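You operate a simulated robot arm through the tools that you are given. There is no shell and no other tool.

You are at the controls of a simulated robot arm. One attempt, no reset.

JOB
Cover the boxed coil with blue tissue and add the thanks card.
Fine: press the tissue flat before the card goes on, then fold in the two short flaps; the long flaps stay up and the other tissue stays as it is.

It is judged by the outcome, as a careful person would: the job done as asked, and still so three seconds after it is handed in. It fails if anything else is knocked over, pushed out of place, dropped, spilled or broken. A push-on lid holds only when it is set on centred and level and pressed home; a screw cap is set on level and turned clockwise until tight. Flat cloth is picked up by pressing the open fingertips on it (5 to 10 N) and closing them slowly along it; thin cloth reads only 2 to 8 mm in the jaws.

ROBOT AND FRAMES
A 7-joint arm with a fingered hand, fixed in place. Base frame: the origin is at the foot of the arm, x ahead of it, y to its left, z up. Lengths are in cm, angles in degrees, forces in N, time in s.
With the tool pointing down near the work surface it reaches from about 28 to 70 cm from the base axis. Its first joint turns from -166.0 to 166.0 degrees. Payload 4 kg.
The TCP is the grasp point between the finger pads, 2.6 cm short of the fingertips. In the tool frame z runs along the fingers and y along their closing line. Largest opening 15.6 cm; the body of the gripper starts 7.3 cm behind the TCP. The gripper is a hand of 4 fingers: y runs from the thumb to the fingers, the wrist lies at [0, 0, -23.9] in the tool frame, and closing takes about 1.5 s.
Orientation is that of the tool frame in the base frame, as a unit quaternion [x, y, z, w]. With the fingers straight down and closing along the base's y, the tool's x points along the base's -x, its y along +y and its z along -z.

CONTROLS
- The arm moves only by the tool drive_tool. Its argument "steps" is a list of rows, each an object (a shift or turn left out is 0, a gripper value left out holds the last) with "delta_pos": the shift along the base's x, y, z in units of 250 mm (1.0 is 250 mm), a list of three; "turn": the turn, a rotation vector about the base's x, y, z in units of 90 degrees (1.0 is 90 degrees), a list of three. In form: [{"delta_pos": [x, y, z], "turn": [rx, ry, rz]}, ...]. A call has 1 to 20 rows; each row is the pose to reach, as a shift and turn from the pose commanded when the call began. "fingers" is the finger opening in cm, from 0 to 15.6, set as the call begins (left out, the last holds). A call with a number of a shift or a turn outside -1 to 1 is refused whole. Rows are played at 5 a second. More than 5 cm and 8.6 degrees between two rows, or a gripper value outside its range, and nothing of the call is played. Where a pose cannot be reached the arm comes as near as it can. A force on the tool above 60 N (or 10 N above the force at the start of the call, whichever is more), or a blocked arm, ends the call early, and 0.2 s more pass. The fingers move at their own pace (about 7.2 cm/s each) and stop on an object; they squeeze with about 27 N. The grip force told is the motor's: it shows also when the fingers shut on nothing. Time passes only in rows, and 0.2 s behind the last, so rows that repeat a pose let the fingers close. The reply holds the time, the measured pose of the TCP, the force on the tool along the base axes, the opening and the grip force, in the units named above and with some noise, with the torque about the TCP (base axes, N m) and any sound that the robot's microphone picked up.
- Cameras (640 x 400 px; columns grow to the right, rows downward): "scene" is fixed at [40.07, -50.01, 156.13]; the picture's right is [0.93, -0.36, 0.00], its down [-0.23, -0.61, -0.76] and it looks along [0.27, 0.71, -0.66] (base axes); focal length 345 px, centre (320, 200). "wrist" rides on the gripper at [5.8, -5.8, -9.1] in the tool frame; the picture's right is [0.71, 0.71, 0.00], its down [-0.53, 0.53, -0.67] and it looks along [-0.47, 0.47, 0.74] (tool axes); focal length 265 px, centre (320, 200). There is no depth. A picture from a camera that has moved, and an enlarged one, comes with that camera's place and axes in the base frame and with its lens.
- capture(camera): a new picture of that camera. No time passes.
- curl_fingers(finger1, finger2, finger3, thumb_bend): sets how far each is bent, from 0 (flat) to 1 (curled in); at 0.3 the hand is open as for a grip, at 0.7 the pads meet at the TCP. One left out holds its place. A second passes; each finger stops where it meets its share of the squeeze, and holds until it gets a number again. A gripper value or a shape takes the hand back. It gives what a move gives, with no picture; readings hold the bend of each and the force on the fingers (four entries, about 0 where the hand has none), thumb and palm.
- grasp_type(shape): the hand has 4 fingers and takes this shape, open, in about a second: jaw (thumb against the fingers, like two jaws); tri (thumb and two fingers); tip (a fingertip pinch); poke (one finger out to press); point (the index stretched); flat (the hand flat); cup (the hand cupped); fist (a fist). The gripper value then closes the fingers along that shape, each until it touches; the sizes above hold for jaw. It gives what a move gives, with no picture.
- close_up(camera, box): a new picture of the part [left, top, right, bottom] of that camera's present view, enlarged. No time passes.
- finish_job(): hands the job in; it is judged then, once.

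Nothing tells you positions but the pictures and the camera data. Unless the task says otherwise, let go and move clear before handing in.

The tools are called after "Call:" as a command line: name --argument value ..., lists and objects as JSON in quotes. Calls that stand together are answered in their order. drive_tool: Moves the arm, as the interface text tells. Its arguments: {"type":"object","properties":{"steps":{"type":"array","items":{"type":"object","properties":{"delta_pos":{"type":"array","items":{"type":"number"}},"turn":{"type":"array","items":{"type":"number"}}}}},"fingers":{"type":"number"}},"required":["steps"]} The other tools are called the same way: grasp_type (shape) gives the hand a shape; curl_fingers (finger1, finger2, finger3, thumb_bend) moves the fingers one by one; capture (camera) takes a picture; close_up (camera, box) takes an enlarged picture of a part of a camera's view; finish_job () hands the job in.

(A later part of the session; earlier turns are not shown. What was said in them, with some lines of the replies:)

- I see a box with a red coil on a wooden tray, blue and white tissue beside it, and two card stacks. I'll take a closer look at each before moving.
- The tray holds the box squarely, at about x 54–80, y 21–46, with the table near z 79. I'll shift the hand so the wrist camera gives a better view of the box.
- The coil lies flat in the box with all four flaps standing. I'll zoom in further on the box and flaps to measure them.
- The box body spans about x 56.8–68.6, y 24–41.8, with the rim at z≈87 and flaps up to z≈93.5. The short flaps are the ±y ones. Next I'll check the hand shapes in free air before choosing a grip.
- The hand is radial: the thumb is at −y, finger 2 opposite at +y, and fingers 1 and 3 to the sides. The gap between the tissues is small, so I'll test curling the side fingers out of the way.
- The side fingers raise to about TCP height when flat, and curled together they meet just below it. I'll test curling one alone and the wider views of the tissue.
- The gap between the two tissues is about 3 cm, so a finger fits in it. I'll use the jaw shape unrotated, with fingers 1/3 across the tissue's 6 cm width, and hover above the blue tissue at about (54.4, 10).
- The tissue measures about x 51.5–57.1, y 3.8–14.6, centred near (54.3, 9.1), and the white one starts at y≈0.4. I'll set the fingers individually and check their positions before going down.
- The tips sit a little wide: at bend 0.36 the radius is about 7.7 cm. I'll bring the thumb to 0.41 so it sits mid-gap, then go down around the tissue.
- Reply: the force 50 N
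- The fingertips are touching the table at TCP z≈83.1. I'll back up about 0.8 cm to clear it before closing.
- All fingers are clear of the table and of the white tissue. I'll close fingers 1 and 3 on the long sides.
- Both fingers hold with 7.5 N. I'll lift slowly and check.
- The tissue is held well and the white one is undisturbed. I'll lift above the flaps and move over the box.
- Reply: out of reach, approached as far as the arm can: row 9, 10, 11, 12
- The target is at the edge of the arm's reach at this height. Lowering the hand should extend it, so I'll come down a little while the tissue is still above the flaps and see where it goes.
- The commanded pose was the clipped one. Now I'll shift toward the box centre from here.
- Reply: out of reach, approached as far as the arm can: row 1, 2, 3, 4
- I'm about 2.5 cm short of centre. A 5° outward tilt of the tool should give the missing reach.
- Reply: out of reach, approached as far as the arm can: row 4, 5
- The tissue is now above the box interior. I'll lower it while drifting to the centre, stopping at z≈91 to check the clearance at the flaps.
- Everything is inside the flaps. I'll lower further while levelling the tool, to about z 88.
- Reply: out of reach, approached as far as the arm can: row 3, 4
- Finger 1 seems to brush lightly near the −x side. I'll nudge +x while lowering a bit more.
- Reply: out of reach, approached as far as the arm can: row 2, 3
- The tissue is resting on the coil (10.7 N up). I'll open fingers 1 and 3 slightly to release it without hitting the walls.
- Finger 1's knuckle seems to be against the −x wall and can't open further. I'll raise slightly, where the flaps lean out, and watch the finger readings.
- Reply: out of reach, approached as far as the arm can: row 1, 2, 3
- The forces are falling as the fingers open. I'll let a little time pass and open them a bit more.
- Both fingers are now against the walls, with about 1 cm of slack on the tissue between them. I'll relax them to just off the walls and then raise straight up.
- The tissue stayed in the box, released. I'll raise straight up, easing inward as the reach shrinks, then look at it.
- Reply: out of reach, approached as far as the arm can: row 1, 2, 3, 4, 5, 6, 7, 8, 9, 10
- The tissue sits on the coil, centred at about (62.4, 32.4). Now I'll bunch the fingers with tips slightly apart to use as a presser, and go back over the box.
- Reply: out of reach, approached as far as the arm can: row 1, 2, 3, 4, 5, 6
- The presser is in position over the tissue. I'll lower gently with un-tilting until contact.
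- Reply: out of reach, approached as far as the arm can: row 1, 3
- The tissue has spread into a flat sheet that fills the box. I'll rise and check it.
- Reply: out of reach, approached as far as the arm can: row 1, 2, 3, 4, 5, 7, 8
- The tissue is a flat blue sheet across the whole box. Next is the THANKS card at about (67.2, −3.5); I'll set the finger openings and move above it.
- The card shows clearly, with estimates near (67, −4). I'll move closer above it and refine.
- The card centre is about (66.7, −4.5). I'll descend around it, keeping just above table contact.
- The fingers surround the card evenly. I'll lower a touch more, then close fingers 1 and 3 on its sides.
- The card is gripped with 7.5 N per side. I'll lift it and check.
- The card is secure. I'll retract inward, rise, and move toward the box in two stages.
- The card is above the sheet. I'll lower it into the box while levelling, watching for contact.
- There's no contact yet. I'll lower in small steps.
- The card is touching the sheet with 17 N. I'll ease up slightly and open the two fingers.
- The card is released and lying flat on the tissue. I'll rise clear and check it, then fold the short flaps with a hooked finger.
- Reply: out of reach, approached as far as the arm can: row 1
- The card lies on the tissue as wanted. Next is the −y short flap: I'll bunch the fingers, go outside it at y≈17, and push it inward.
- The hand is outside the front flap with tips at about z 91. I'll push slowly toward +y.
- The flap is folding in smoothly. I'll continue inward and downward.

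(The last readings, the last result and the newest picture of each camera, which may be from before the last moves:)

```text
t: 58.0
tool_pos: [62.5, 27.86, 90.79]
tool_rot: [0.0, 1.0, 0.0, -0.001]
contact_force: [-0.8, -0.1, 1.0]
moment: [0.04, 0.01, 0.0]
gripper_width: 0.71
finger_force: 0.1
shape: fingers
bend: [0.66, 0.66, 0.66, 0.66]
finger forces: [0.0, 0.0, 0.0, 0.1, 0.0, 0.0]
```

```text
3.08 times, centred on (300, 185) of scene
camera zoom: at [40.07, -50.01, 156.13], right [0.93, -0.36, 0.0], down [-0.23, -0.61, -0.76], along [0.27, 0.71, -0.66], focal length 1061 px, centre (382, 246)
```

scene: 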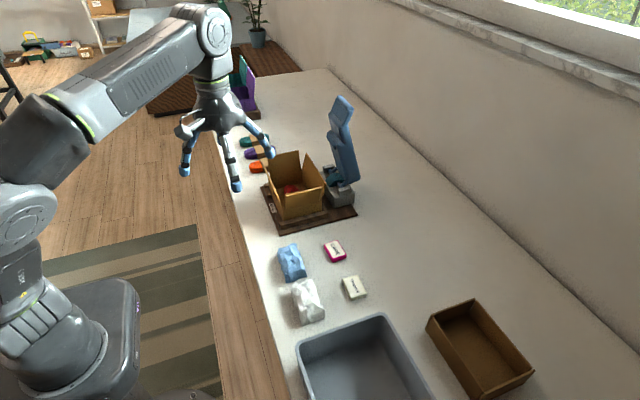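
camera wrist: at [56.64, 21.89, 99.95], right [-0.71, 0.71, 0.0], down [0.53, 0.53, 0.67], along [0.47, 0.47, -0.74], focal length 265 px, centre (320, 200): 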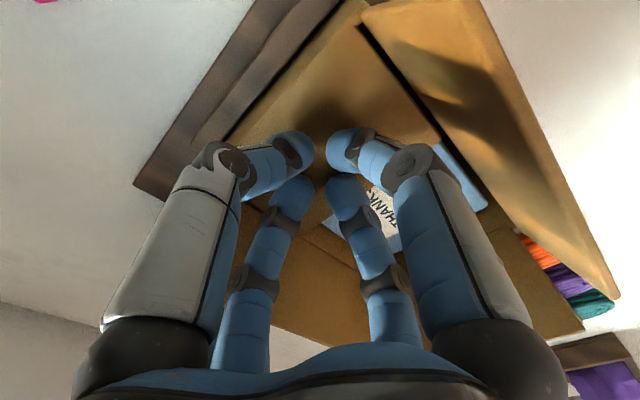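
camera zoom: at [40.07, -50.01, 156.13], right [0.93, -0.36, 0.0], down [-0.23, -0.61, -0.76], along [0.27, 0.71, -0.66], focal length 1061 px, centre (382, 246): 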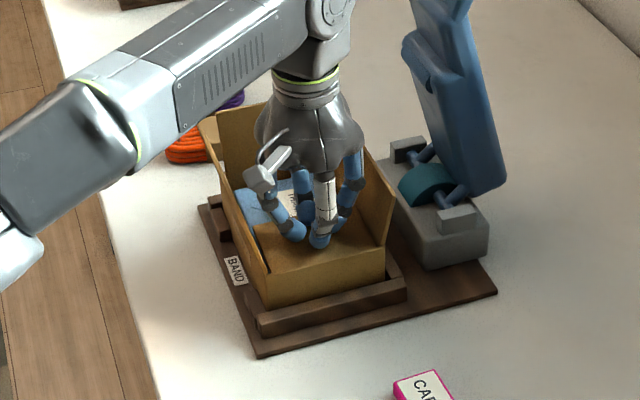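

The flap is almost down. I'll press it a little lower.

Call:
drive_tool --steps '[{"delta_pos": [0, 0, -0.015]}, {"delta_pos": [0, 0, -0.03]}, {"delta_pos": [0, 0, -0.04]}, {"delta_pos": [0, 0, -0.04]}]'

Call:
close_up --camera "scene" --box '[240, 120, 360, 250]'

Call:
capture --camera "wrist"

```text
t: 59.0
tool_pos: [62.53, 27.84, 90.38]
tool_rot: [0.001, 1.0, 0.002, 0.004]
contact_force: [1.0, 3.5, 43.3]
moment: [0.45, -0.06, 0.0]
gripper_width: 0.67
finger_force: 21.9
shape: fingers
bend: [0.65, 0.65, 0.65, 0.66]
finger forces: [13.2, 14.5, 15.2, 0.0, 0.4, 0.0]
```

```text
3.08 times, centred on (300, 185) of scene
camera zoom: at [40.07, -50.01, 156.13], right [0.93, -0.36, 0.0], down [-0.23, -0.61, -0.76], along [0.27, 0.71, -0.66], focal length 1061 px, centre (382, 246)
```

zoom: 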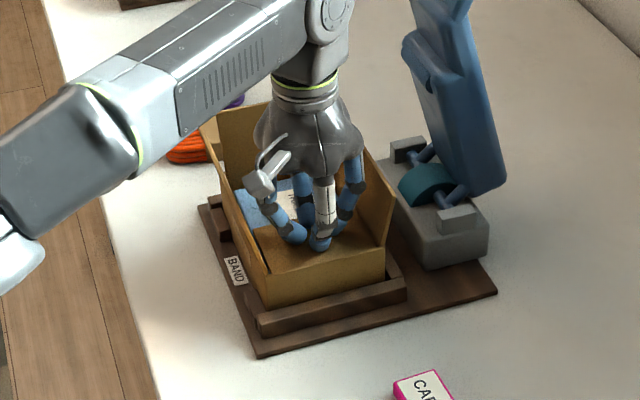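

```text
taken
camera wrist: at [56.56, 21.9, 99.42], right [-0.71, 0.71, 0.0], down [0.52, 0.52, 0.67], along [0.48, 0.48, -0.74], focal length 265 px, centre (320, 200)
```

wrist: 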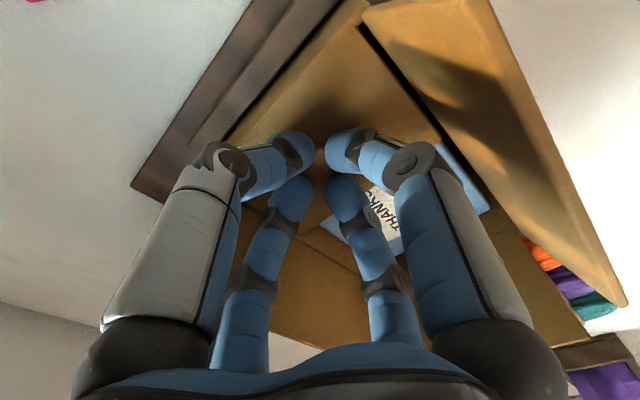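

The flap has reached a firm stop (43 N). I'll lift off and see whether it stays.

Call:
drive_tool --steps '[{"delta_pos": [0, 0, 0.04]}, {"delta_pos": [0, 0, 0.12]}, {"delta_pos": [0, 0, 0.25]}, {"delta_pos": [0, 0, 0.4]}, {"delta_pos": [-0.05, 0, 0.5]}, {"delta_pos": [-0.05, 0, 0.5]}]'

Call:
close_up --camera "scene" --box '[260, 140, 330, 230]'

Call:
capture --camera "wrist"

```text
t: 60.4
tool_pos: [60.78, 27.44, 101.89]
tool_rot: [0.001, 1.0, 0.0, -0.001]
contact_force: [-0.4, 0.4, -0.7]
moment: [-0.02, 0.0, 0.02]
gripper_width: 0.69
finger_force: 0.2
shape: fingers
bend: [0.66, 0.66, 0.66, 0.66]
finger forces: [0.0, 0.0, 0.0, 0.0, 0.1, 0.1]
out of reach, approached as far as the arm can: row 4, 5, 6
```

```text
4.44 times, centred on (295, 185) of scene
camera zoom: at [40.07, -50.01, 156.13], right [0.93, -0.36, 0.0], down [-0.23, -0.61, -0.76], along [0.27, 0.71, -0.66], focal length 1532 px, centre (431, 267)
```

zoom: 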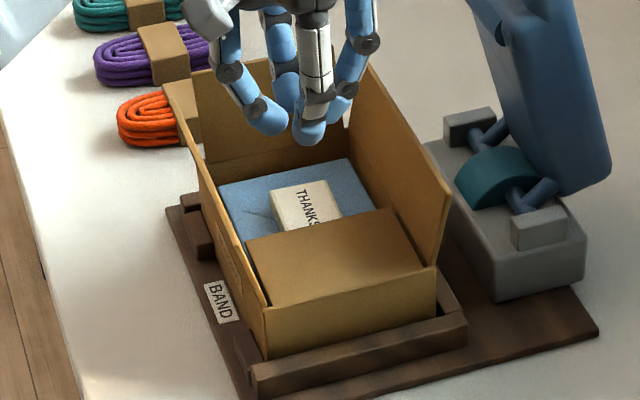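

```text
taken
camera wrist: at [54.8, 21.65, 111.06], right [-0.71, 0.71, 0.0], down [0.53, 0.53, 0.67], along [0.47, 0.47, -0.74], focal length 265 px, centre (320, 200)
```

wrist: 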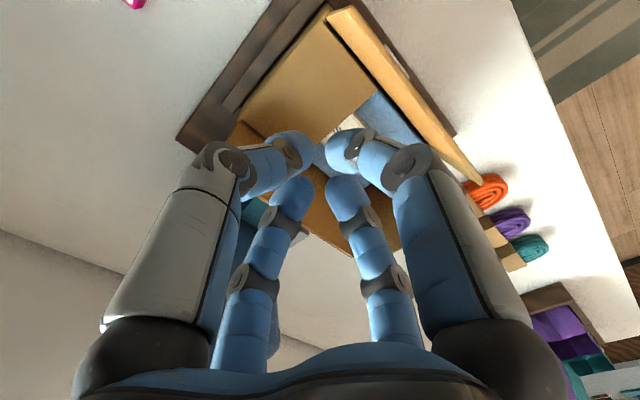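

The front flap stays folded. For the far (+y) flap, which is beyond vertical reach, I'll extend finger 2 over its top and hook it inward.

Call:
curl_fingers --finger2 0

Call:
drive_tool --steps '[{"delta_pos": [0, 0.06, 0], "turn": [0.013, -0.025, 0]}, {"delta_pos": [0, 0.14, -0.02], "turn": [0.026, -0.049, 0]}, {"delta_pos": [0, 0.22, -0.08], "turn": [0.026, -0.049, 0]}, {"delta_pos": [0, 0.27, -0.16], "turn": [0.026, -0.049, 0]}, {"delta_pos": [0, 0.3, -0.22], "turn": [0.026, -0.049, 0]}, {"delta_pos": [0, 0.32, -0.25], "turn": [0.026, -0.049, 0]}, {"delta_pos": [0, 0.32, -0.25], "turn": [0.026, -0.049, 0]}]'

Call:
close_up --camera "scene" --box '[230, 90, 350, 230]'

Call:
capture --camera "wrist"

```text
t: 61.4
tool_pos: [60.63, 27.47, 101.94]
tool_rot: [0.0, 1.0, 0.0, -0.001]
contact_force: [-1.5, -0.2, -0.5]
moment: [-0.02, 0.0, -0.05]
gripper_width: 0.65
finger_force: 0.0
shape: fingers
bend: [0.66, 0.01, 0.66, 0.66]
finger forces: [0.0, 0.0, 0.1, 0.1, 0.1, 0.0]
```

```text
t: 63.0
tool_pos: [60.67, 35.74, 95.89]
tool_rot: [0.0, 0.999, 0.021, 0.038]
contact_force: [0.6, 0.5, 0.3]
moment: [0.0, -0.01, 0.02]
gripper_width: 0.67
finger_force: 0.1
shape: fingers
bend: [0.66, 0.01, 0.66, 0.66]
finger forces: [0.0, 0.1, 0.0, 0.0, 0.1, 0.1]
out of reach, approached as far as the arm can: row 2
```

```text
2.86 times, centred on (290, 160) of scene
camera zoom: at [40.07, -50.01, 156.13], right [0.93, -0.36, 0.0], down [-0.23, -0.61, -0.76], along [0.27, 0.71, -0.66], focal length 985 px, centre (406, 314)
```

zoom: 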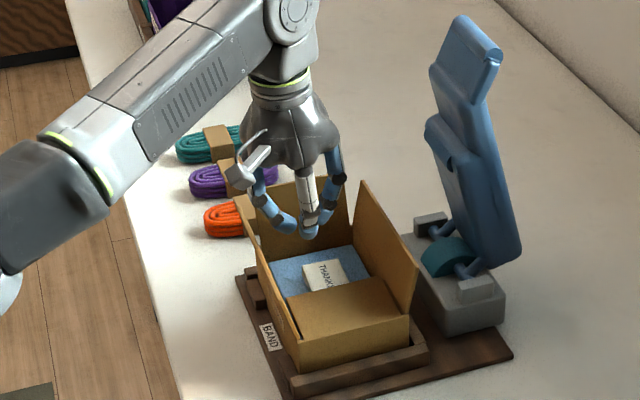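

```text
taken
camera wrist: at [54.15, 29.44, 104.3], right [-0.71, 0.71, -0.02], down [0.47, 0.5, 0.73], along [0.53, 0.5, -0.69], focal length 265 px, centre (320, 200)
```

wrist: 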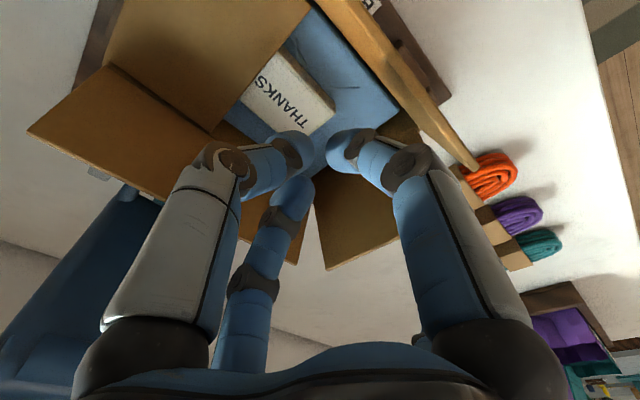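

Finger 2 is reaching over the far flap. I'll lower about 3 cm with it still extended.

Call:
drive_tool --steps '[{"delta_pos": [0.015, 0, -0.05]}, {"delta_pos": [0.03, 0, -0.1]}, {"delta_pos": [0.03, 0, -0.13]}, {"delta_pos": [0.03, 0, -0.13]}]'

Call:
capture --camera "wrist"

Call:
close_up --camera "scene" --box '[230, 90, 350, 230]'

```text
t: 64.0
tool_pos: [61.42, 35.8, 92.7]
tool_rot: [-0.001, 0.999, 0.02, 0.037]
contact_force: [-0.1, 0.2, 0.7]
moment: [0.02, -0.03, 0.02]
gripper_width: 0.7
finger_force: 0.1
shape: fingers
bend: [0.66, 0.01, 0.66, 0.66]
finger forces: [0.0, 0.0, 0.0, 0.0, 0.0, 0.0]
```

```text
taken
camera wrist: at [54.94, 29.55, 101.15], right [-0.71, 0.71, -0.02], down [0.47, 0.5, 0.73], along [0.53, 0.5, -0.69], focal length 265 px, centre (320, 200)
```

wrist: 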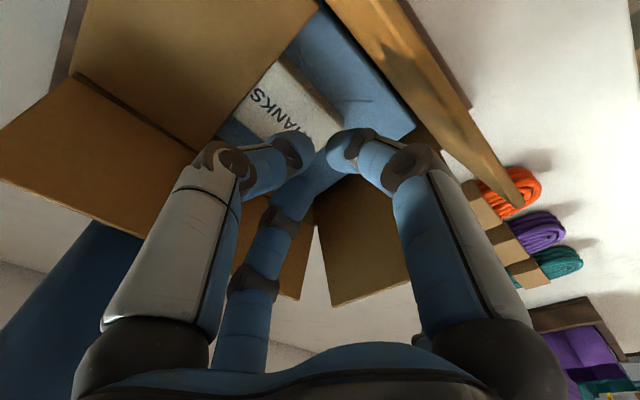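

```text
2.86 times, centred on (290, 160) of scene
camera zoom: at [40.07, -50.01, 156.13], right [0.93, -0.36, 0.0], down [-0.23, -0.61, -0.76], along [0.27, 0.71, -0.66], focal length 985 px, centre (406, 314)
```

zoom: 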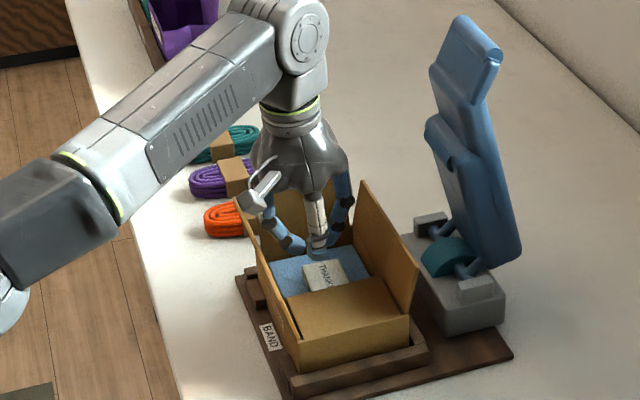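

There's no contact so far. Now I'll curl finger 2 to sweep the far flap inward.

Call:
curl_fingers --finger2 0.35

Call:
capture --camera "wrist"

Call:
curl_fingers --finger2 0.5

Call:
capture --camera "wrist"

Call:
close_up --camera "scene" --box '[230, 90, 350, 230]'

```text
t: 65.0
tool_pos: [61.48, 35.82, 92.81]
tool_rot: [0.001, 0.999, 0.02, 0.037]
contact_force: [-0.4, 0.5, 0.4]
moment: [0.02, 0.04, 0.02]
gripper_width: 0.69
finger_force: 0.3
shape: fingers
bend: [0.66, 0.35, 0.66, 0.66]
finger forces: [0.0, 0.2, 0.0, 0.0, 0.0, 0.1]
```

```text
taken
camera wrist: at [54.93, 29.56, 101.17], right [-0.71, 0.71, -0.02], down [0.47, 0.5, 0.73], along [0.53, 0.5, -0.69], focal length 265 px, centre (320, 200)
```

wrist: 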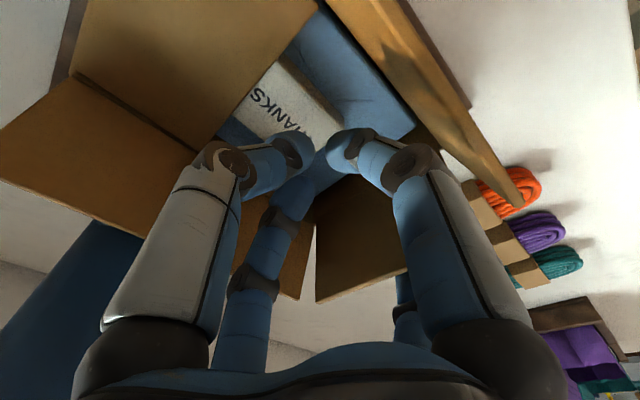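

```text
t: 66.0
tool_pos: [61.51, 35.81, 92.88]
tool_rot: [0.0, 0.999, 0.02, 0.036]
contact_force: [-0.5, -0.5, -0.4]
moment: [0.01, -0.02, 0.03]
gripper_width: 0.71
finger_force: 0.3
shape: fingers
bend: [0.66, 0.5, 0.66, 0.66]
finger forces: [0.0, 0.0, 0.1, 0.1, 0.0, 0.0]
```

```text
taken
camera wrist: at [54.93, 29.56, 101.17], right [-0.71, 0.71, -0.02], down [0.47, 0.5, 0.73], along [0.53, 0.5, -0.69], focal length 265 px, centre (320, 200)
```

wrist: 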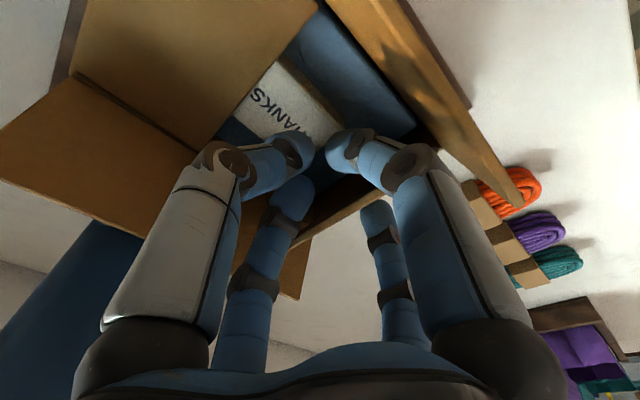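

```text
2.86 times, centred on (290, 160) of scene
camera zoom: at [40.07, -50.01, 156.13], right [0.93, -0.36, 0.0], down [-0.23, -0.61, -0.76], along [0.27, 0.71, -0.66], focal length 985 px, centre (406, 314)
```

zoom: 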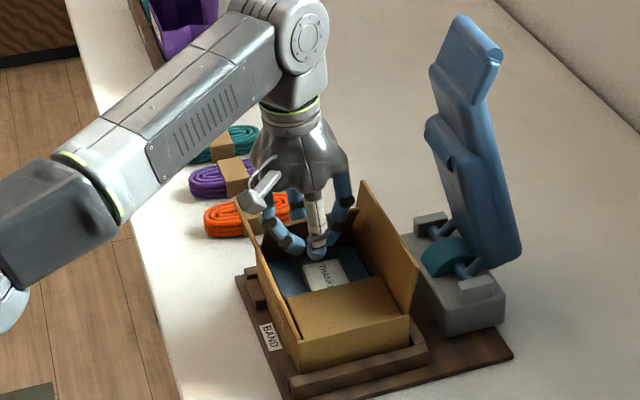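

The far flap has swung inward. I'll drag the hand back toward −y with finger 2 carrying the flap down.

Call:
drive_tool --steps '[{"delta_pos": [0, -0.04, 0]}, {"delta_pos": [0, -0.08, 0]}, {"delta_pos": [0, -0.12, 0]}, {"delta_pos": [0, -0.14, 0]}, {"delta_pos": [0, -0.14, 0]}]'

Call:
capture --camera "wrist"

Call:
close_up --camera "scene" --box '[230, 90, 350, 230]'

```text
t: 67.2
tool_pos: [62.97, 33.0, 93.32]
tool_rot: [0.0, 0.999, 0.021, 0.037]
contact_force: [0.4, 0.0, -0.6]
moment: [0.02, 0.0, -0.04]
gripper_width: 0.67
finger_force: 0.1
shape: fingers
bend: [0.66, 0.5, 0.66, 0.66]
finger forces: [0.1, 0.1, 0.0, 0.0, 0.2, 0.0]
out of reach, approached as far as the arm can: row 1, 2, 3, 4, 5
```

```text
taken
camera wrist: at [56.41, 26.73, 101.72], right [-0.71, 0.71, -0.02], down [0.47, 0.5, 0.73], along [0.53, 0.5, -0.69], focal length 265 px, centre (320, 200)
```

wrist: 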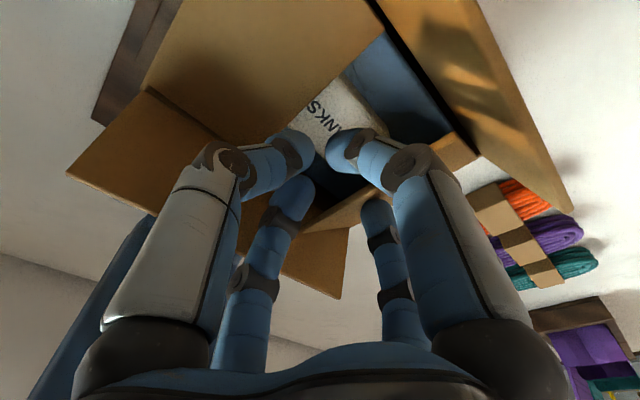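

```text
2.86 times, centred on (290, 160) of scene
camera zoom: at [40.07, -50.01, 156.13], right [0.93, -0.36, 0.0], down [-0.23, -0.61, -0.76], along [0.27, 0.71, -0.66], focal length 985 px, centre (406, 314)
```

zoom: 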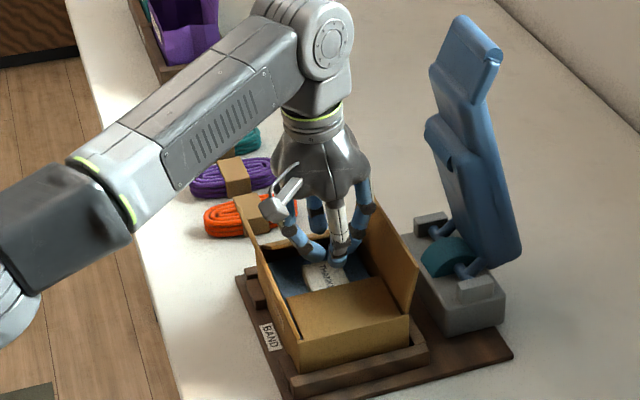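

The flap is now well past halfway. I'll bring the hand a little further back and lower so finger 2 presses the flap down.

Call:
drive_tool --steps '[{"delta_pos": [-0.02, -0.03, -0.02]}, {"delta_pos": [-0.03, -0.05, -0.05]}, {"delta_pos": [-0.03, -0.05, -0.075]}, {"delta_pos": [-0.03, -0.05, -0.075]}]'

Call:
capture --camera "wrist"

Call:
close_up --camera "scene" --box '[230, 90, 350, 230]'

```text
t: 68.2
tool_pos: [63.66, 32.44, 91.68]
tool_rot: [0.0, 0.999, 0.02, 0.036]
contact_force: [-0.9, -0.9, 0.9]
moment: [0.0, -0.02, 0.01]
gripper_width: 0.68
finger_force: 0.2
shape: fingers
bend: [0.66, 0.5, 0.66, 0.66]
finger forces: [0.1, 0.2, 0.0, 0.0, 0.0, 0.0]
out of reach, approached as far as the arm can: row 1, 2, 3, 4
```

```text
taken
camera wrist: at [57.13, 26.17, 100.02], right [-0.71, 0.71, -0.02], down [0.47, 0.5, 0.73], along [0.53, 0.5, -0.69], focal length 265 px, centre (320, 200)
```

wrist: 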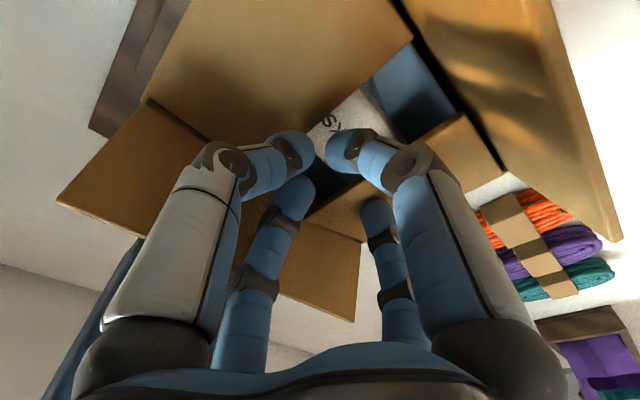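

```text
2.86 times, centred on (290, 160) of scene
camera zoom: at [40.07, -50.01, 156.13], right [0.93, -0.36, 0.0], down [-0.23, -0.61, -0.76], along [0.27, 0.71, -0.66], focal length 985 px, centre (406, 314)
```

zoom: 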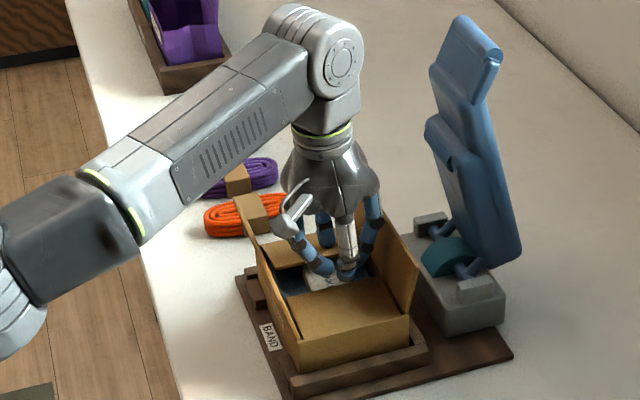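

The arm is at full stretch, so inward moves only slide it sideways. I'll command a larger inward step, slightly raised, to break out of that.

Call:
drive_tool --steps '[{"delta_pos": [-0.06, -0.03, 0.0]}, {"delta_pos": [-0.12, -0.06, 0.0]}, {"delta_pos": [-0.12, -0.06, 0.0]}]'

Call:
capture --camera "wrist"

```text
t: 69.0
tool_pos: [63.6, 32.44, 91.7]
tool_rot: [0.0, 0.999, 0.02, 0.038]
contact_force: [1.2, -0.2, -0.2]
moment: [0.01, 0.03, -0.01]
gripper_width: 0.68
finger_force: 0.1
shape: fingers
bend: [0.66, 0.5, 0.66, 0.66]
finger forces: [0.1, 0.0, 0.0, 0.1, 0.0, 0.0]
out of reach, approached as far as the arm can: row 1, 2, 3
```

```text
taken
camera wrist: at [57.12, 26.07, 100.28], right [-0.71, 0.71, -0.02], down [0.47, 0.5, 0.73], along [0.53, 0.5, -0.69], focal length 265 px, centre (320, 200)
```

wrist: 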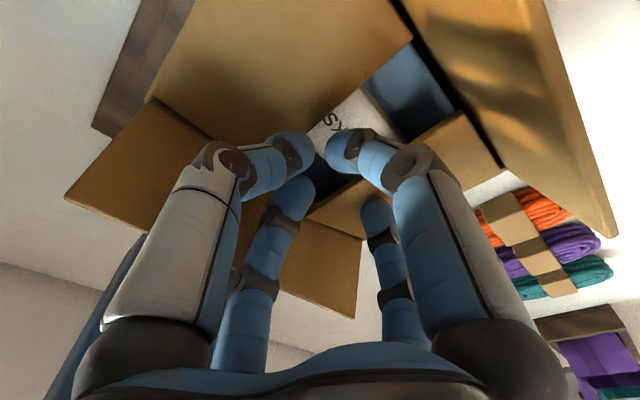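

Radial motion is stuck but vertical works. I'll lower gently, since finger 2 is over the flap and the bunched tips still clear the card.

Call:
drive_tool --steps '[{"delta_pos": [-0.005, 0, -0.015]}, {"delta_pos": [-0.01, 0, -0.03]}, {"delta_pos": [-0.01, 0, -0.03]}]'

Call:
capture --camera "wrist"

Call:
close_up --camera "scene" --box '[250, 130, 330, 230]'

```text
t: 69.8
tool_pos: [63.74, 32.7, 91.18]
tool_rot: [0.0, 0.999, 0.02, 0.037]
contact_force: [0.7, 0.6, -0.5]
moment: [0.03, 0.01, -0.02]
gripper_width: 0.68
finger_force: 0.0
shape: fingers
bend: [0.66, 0.5, 0.66, 0.66]
finger forces: [0.1, 0.1, 0.1, 0.0, 0.1, 0.1]
out of reach, approached as far as the arm can: row 2, 3
```

```text
taken
camera wrist: at [57.12, 26.36, 99.56], right [-0.71, 0.71, -0.02], down [0.48, 0.5, 0.73], along [0.53, 0.5, -0.69], focal length 265 px, centre (320, 200)
```

wrist: 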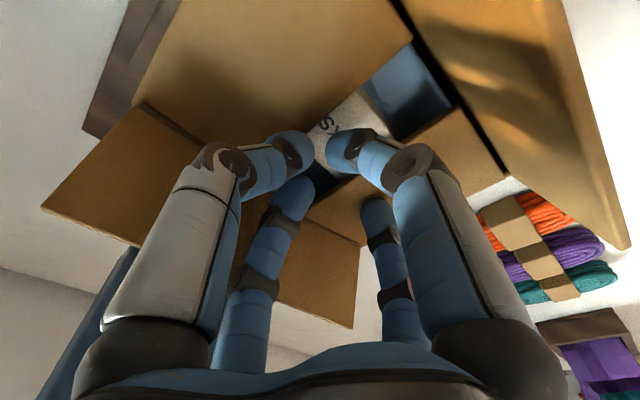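

```text
4.00 times, centred on (290, 180) of scene
camera zoom: at [40.07, -50.01, 156.13], right [0.93, -0.36, 0.0], down [-0.23, -0.61, -0.76], along [0.27, 0.71, -0.66], focal length 1379 px, centre (440, 280)
```

zoom: 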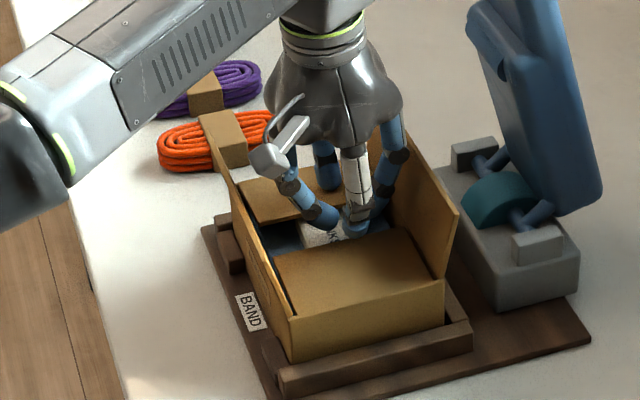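

The far flap is nearly down. I'll rise, bunch all fingers, and look at how it sits.

Call:
drive_tool --steps '[{"delta_pos": [0, 0, 0.06]}, {"delta_pos": [-0.02, 0, 0.16]}, {"delta_pos": [-0.06, -0.02, 0.28]}, {"delta_pos": [-0.12, -0.04, 0.4]}, {"delta_pos": [-0.18, -0.08, 0.48]}, {"delta_pos": [-0.22, -0.16, 0.48]}, {"delta_pos": [-0.24, -0.24, 0.48]}, {"delta_pos": [-0.24, -0.24, 0.48]}]'

Call:
curl_fingers --finger2 0.66

Call:
capture --camera "wrist"

Call:
close_up --camera "scene" --box '[250, 130, 330, 230]'

```text
t: 71.6
tool_pos: [57.74, 26.75, 103.22]
tool_rot: [0.0, 0.999, 0.021, 0.038]
contact_force: [0.0, -0.1, 1.1]
moment: [-0.02, 0.0, -0.02]
gripper_width: 0.66
finger_force: 0.0
shape: fingers
bend: [0.66, 0.5, 0.66, 0.66]
finger forces: [0.0, 0.1, 0.1, 0.1, 0.1, 0.0]
```

```text
t: 72.6
tool_pos: [57.75, 26.87, 103.31]
tool_rot: [0.0, 0.999, 0.021, 0.037]
contact_force: [-0.2, -0.5, -0.6]
moment: [0.0, 0.01, 0.0]
gripper_width: 0.68
finger_force: 0.1
shape: fingers
bend: [0.66, 0.66, 0.66, 0.66]
finger forces: [0.0, 0.0, 0.0, 0.0, 0.0, 0.0]
```

```text
taken
camera wrist: at [51.16, 20.47, 111.58], right [-0.71, 0.71, -0.02], down [0.47, 0.5, 0.73], along [0.53, 0.5, -0.69], focal length 265 px, centre (320, 200)
```

wrist: 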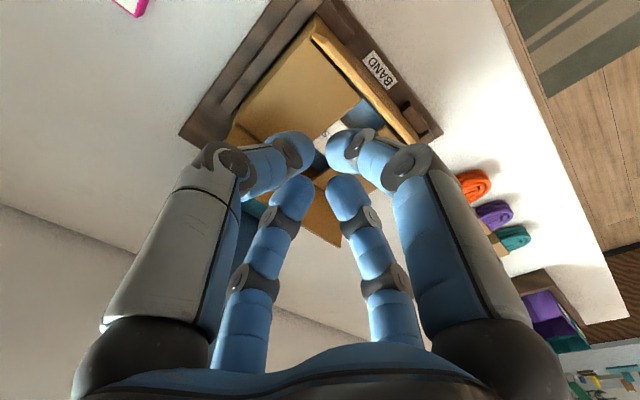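

```text
4.00 times, centred on (290, 180) of scene
camera zoom: at [40.07, -50.01, 156.13], right [0.93, -0.36, 0.0], down [-0.23, -0.61, -0.76], along [0.27, 0.71, -0.66], focal length 1379 px, centre (440, 280)
```

zoom: 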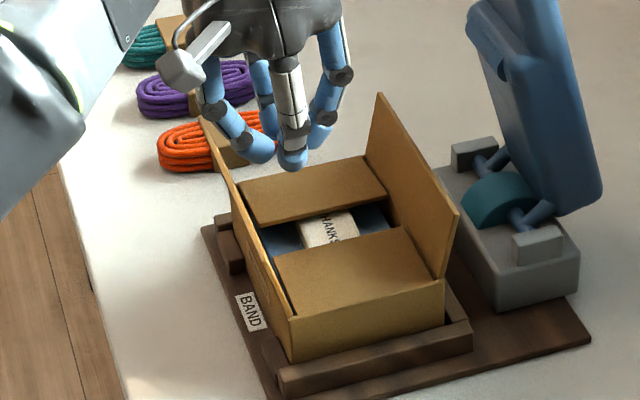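

Both short flaps are folded in and staying down. The far one looks a few degrees high, so I'll press it down gently with the bunched fingertips.

Call:
drive_tool --steps '[{"delta_pos": [0.02, 0.1, -0.04], "turn": [0.005, -0.01, 0]}, {"delta_pos": [0.04, 0.2, -0.1], "turn": [0.01, -0.019, 0]}, {"delta_pos": [0.06, 0.29, -0.18], "turn": [0.01, -0.019, 0]}, {"delta_pos": [0.09, 0.35, -0.26], "turn": [0.01, -0.019, 0]}, {"delta_pos": [0.12, 0.375, -0.34], "turn": [0.01, -0.019, 0]}, {"delta_pos": [0.14, 0.39, -0.4], "turn": [0.01, -0.019, 0]}, {"delta_pos": [0.145, 0.39, -0.44], "turn": [0.01, -0.019, 0]}, {"delta_pos": [0.145, 0.39, -0.44], "turn": [0.01, -0.019, 0]}]'

Call:
capture --camera "wrist"

Call:
close_up --camera "scene" --box '[250, 130, 330, 230]'

```text
t: 74.4
tool_pos: [61.11, 36.31, 92.25]
tool_rot: [0.0, 0.998, 0.028, 0.053]
contact_force: [0.5, -0.1, 0.0]
moment: [0.03, 0.01, -0.05]
gripper_width: 0.68
finger_force: 0.2
shape: fingers
bend: [0.66, 0.66, 0.66, 0.66]
finger forces: [0.0, 0.0, 0.0, 0.1, 0.0, 0.0]
```

```text
taken
camera wrist: at [54.4, 29.88, 100.32], right [-0.71, 0.71, -0.03], down [0.45, 0.49, 0.75], along [0.55, 0.51, -0.66], focal length 265 px, centre (320, 200)
```

wrist: 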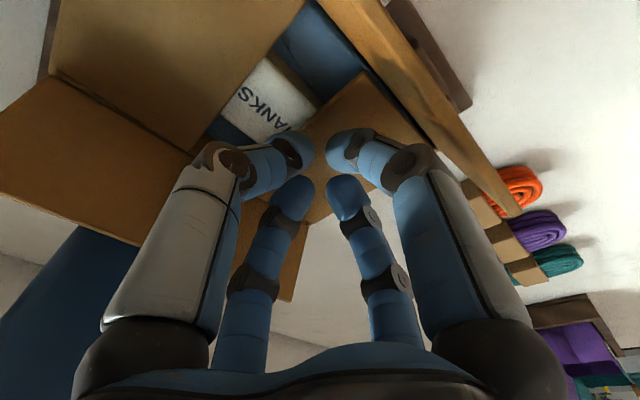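

```text
4.00 times, centred on (290, 180) of scene
camera zoom: at [40.07, -50.01, 156.13], right [0.93, -0.36, 0.0], down [-0.23, -0.61, -0.76], along [0.27, 0.71, -0.66], focal length 1379 px, centre (440, 280)
```

zoom: 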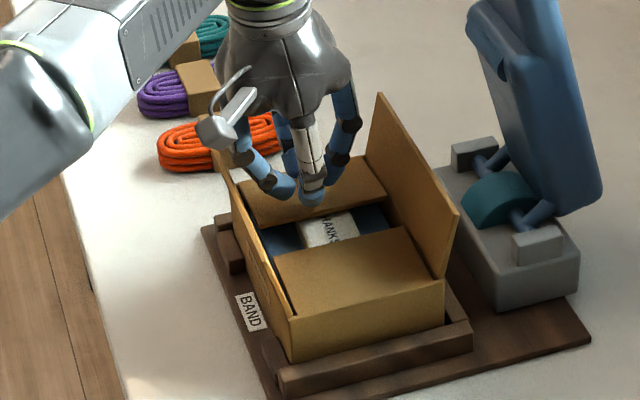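

I'm above the far flap. I'll press down in small steps.

Call:
drive_tool --steps '[{"delta_pos": [0.005, 0.01, -0.02]}, {"delta_pos": [0.01, 0.02, -0.04]}, {"delta_pos": [0.01, 0.025, -0.055]}, {"delta_pos": [0.01, 0.025, -0.065]}]'

Call:
close_up --camera "scene" --box '[250, 130, 330, 230]'

```text
t: 75.4
tool_pos: [61.58, 36.86, 90.7]
tool_rot: [0.0, 0.998, 0.029, 0.053]
contact_force: [-3.0, -2.4, 13.2]
moment: [-0.22, 0.07, 0.02]
gripper_width: 0.6
finger_force: 7.0
shape: fingers
bend: [0.66, 0.66, 0.66, 0.66]
finger forces: [4.5, 0.0, 0.0, 0.1, 9.0, 0.0]
```

```text
4.00 times, centred on (290, 180) of scene
camera zoom: at [40.07, -50.01, 156.13], right [0.93, -0.36, 0.0], down [-0.23, -0.61, -0.76], along [0.27, 0.71, -0.66], focal length 1379 px, centre (440, 280)
```

zoom: 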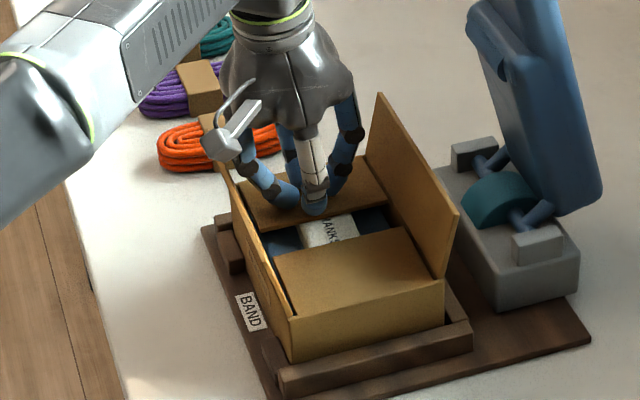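

The far flap is pressed to its stop with 13 N. I'll lift off and retreat to a clear position.

Call:
drive_tool --steps '[{"delta_pos": [0, 0, 0.05]}, {"delta_pos": [-0.01, 0, 0.14]}, {"delta_pos": [-0.03, -0.02, 0.26]}, {"delta_pos": [-0.08, -0.05, 0.4]}, {"delta_pos": [-0.14, -0.1, 0.54]}, {"delta_pos": [-0.22, -0.2, 0.66]}, {"delta_pos": [-0.32, -0.32, 0.78], "turn": [-0.02, 0.03, 0]}, {"delta_pos": [-0.42, -0.45, 0.86], "turn": [-0.036, 0.068, 0]}, {"delta_pos": [-0.52, -0.58, 0.9], "turn": [-0.036, 0.068, 0]}, {"delta_pos": [-0.62, -0.7, 0.9], "turn": [-0.036, 0.068, 0]}, {"delta_pos": [-0.62, -0.7, 0.9], "turn": [-0.036, 0.068, 0]}]'

Call:
close_up --camera "scene" --box '[250, 130, 330, 230]'

Call:
capture --camera "scene"

Call:
capture --camera "wrist"

```text
t: 77.8
tool_pos: [46.55, 19.53, 113.13]
tool_rot: [0.0, 1.0, 0.0, -0.002]
contact_force: [0.5, -0.1, 0.8]
moment: [0.0, 0.02, 0.0]
gripper_width: 0.64
finger_force: 0.0
shape: fingers
bend: [0.66, 0.66, 0.66, 0.66]
finger forces: [0.0, 0.1, 0.0, 0.0, 0.1, 0.0]
```

```text
4.00 times, centred on (290, 180) of scene
camera zoom: at [40.07, -50.01, 156.13], right [0.93, -0.36, 0.0], down [-0.23, -0.61, -0.76], along [0.27, 0.71, -0.66], focal length 1379 px, centre (440, 280)
```

zoom: 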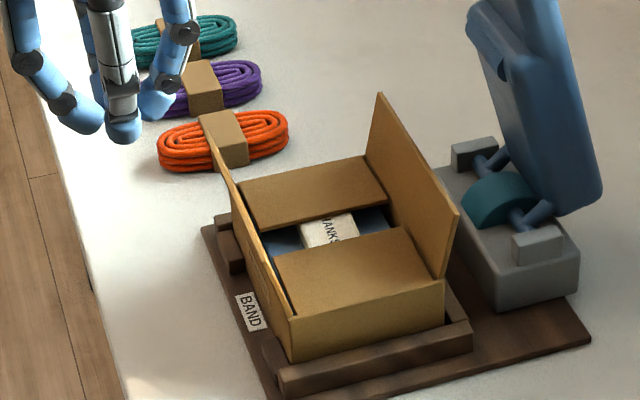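

```text
taken
```

scene: 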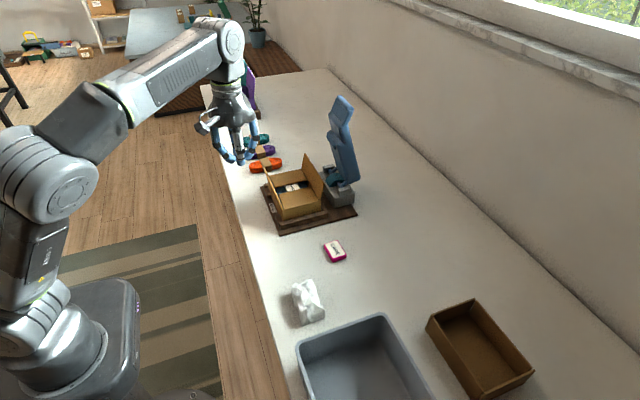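

```text
taken
camera wrist: at [40.54, 13.52, 122.29], right [-0.71, 0.71, 0.0], down [0.53, 0.53, 0.67], along [0.47, 0.47, -0.74], focal length 265 px, centre (320, 200)
```

wrist: 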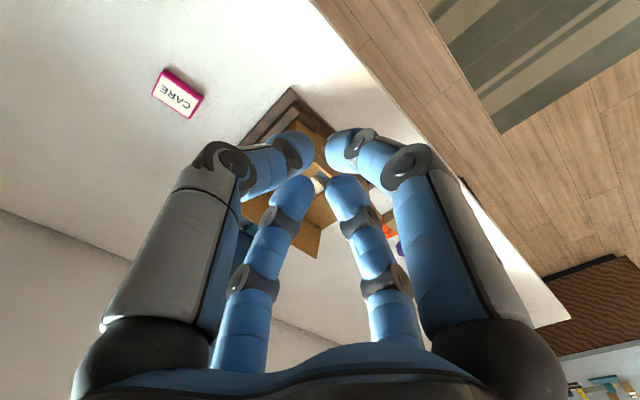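

Both short flaps are flat, the long flaps are up, the card sits on the flat tissue, and nothing else has moved. I'll wait briefly to check it all stays put.

Call:
drive_tool --steps '[{"delta_pos": [0, 0, 0]}, {"delta_pos": [0, 0, 0]}, {"delta_pos": [0, 0, 0]}, {"delta_pos": [0, 0, 0]}, {"delta_pos": [0, 0, 0]}, {"delta_pos": [0, 0, 0]}, {"delta_pos": [0, 0, 0]}, {"delta_pos": [0, 0, 0]}, {"delta_pos": [0, 0, 0]}, {"delta_pos": [0, 0, 0]}, {"delta_pos": [0, 0, 0]}, {"delta_pos": [0, 0, 0]}]'

Call:
close_up --camera "scene" --box '[250, 130, 330, 230]'

```text
t: 80.4
tool_pos: [46.57, 19.36, 113.16]
tool_rot: [0.0, 1.0, 0.0, -0.001]
contact_force: [0.4, -0.2, 0.0]
moment: [0.01, 0.04, 0.04]
gripper_width: 0.67
finger_force: 0.0
shape: fingers
bend: [0.66, 0.66, 0.66, 0.66]
finger forces: [0.0, 0.1, 0.0, 0.1, 0.0, 0.1]
```

```text
4.00 times, centred on (290, 180) of scene
camera zoom: at [40.07, -50.01, 156.13], right [0.93, -0.36, 0.0], down [-0.23, -0.61, -0.76], along [0.27, 0.71, -0.66], focal length 1379 px, centre (440, 280)
```

zoom: 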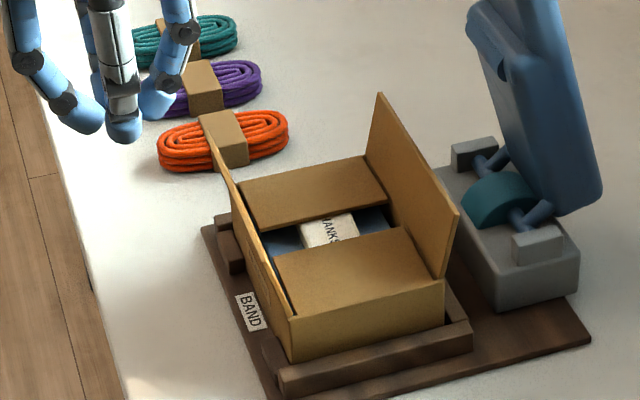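

Nothing has changed after the wait: the short flaps are down, the long flaps are up, and the card is on the tissue. I'm handing the job in.

Call:
finish_job

```text
The job is handed in.
```

The job is done and handed in. The coil is covered with the blue tissue, which I pressed flat before the thanks card went on top. Both short flaps are folded in and the long flaps are still up.

The white tissue, the other card and the other coils look untouched. I pulled the arm clear and waited about 2.5 seconds before handing in, and nothing moved.

I pressed the near short flap down harder than needed, about 43 N. I could see no damage, and it stayed folded.
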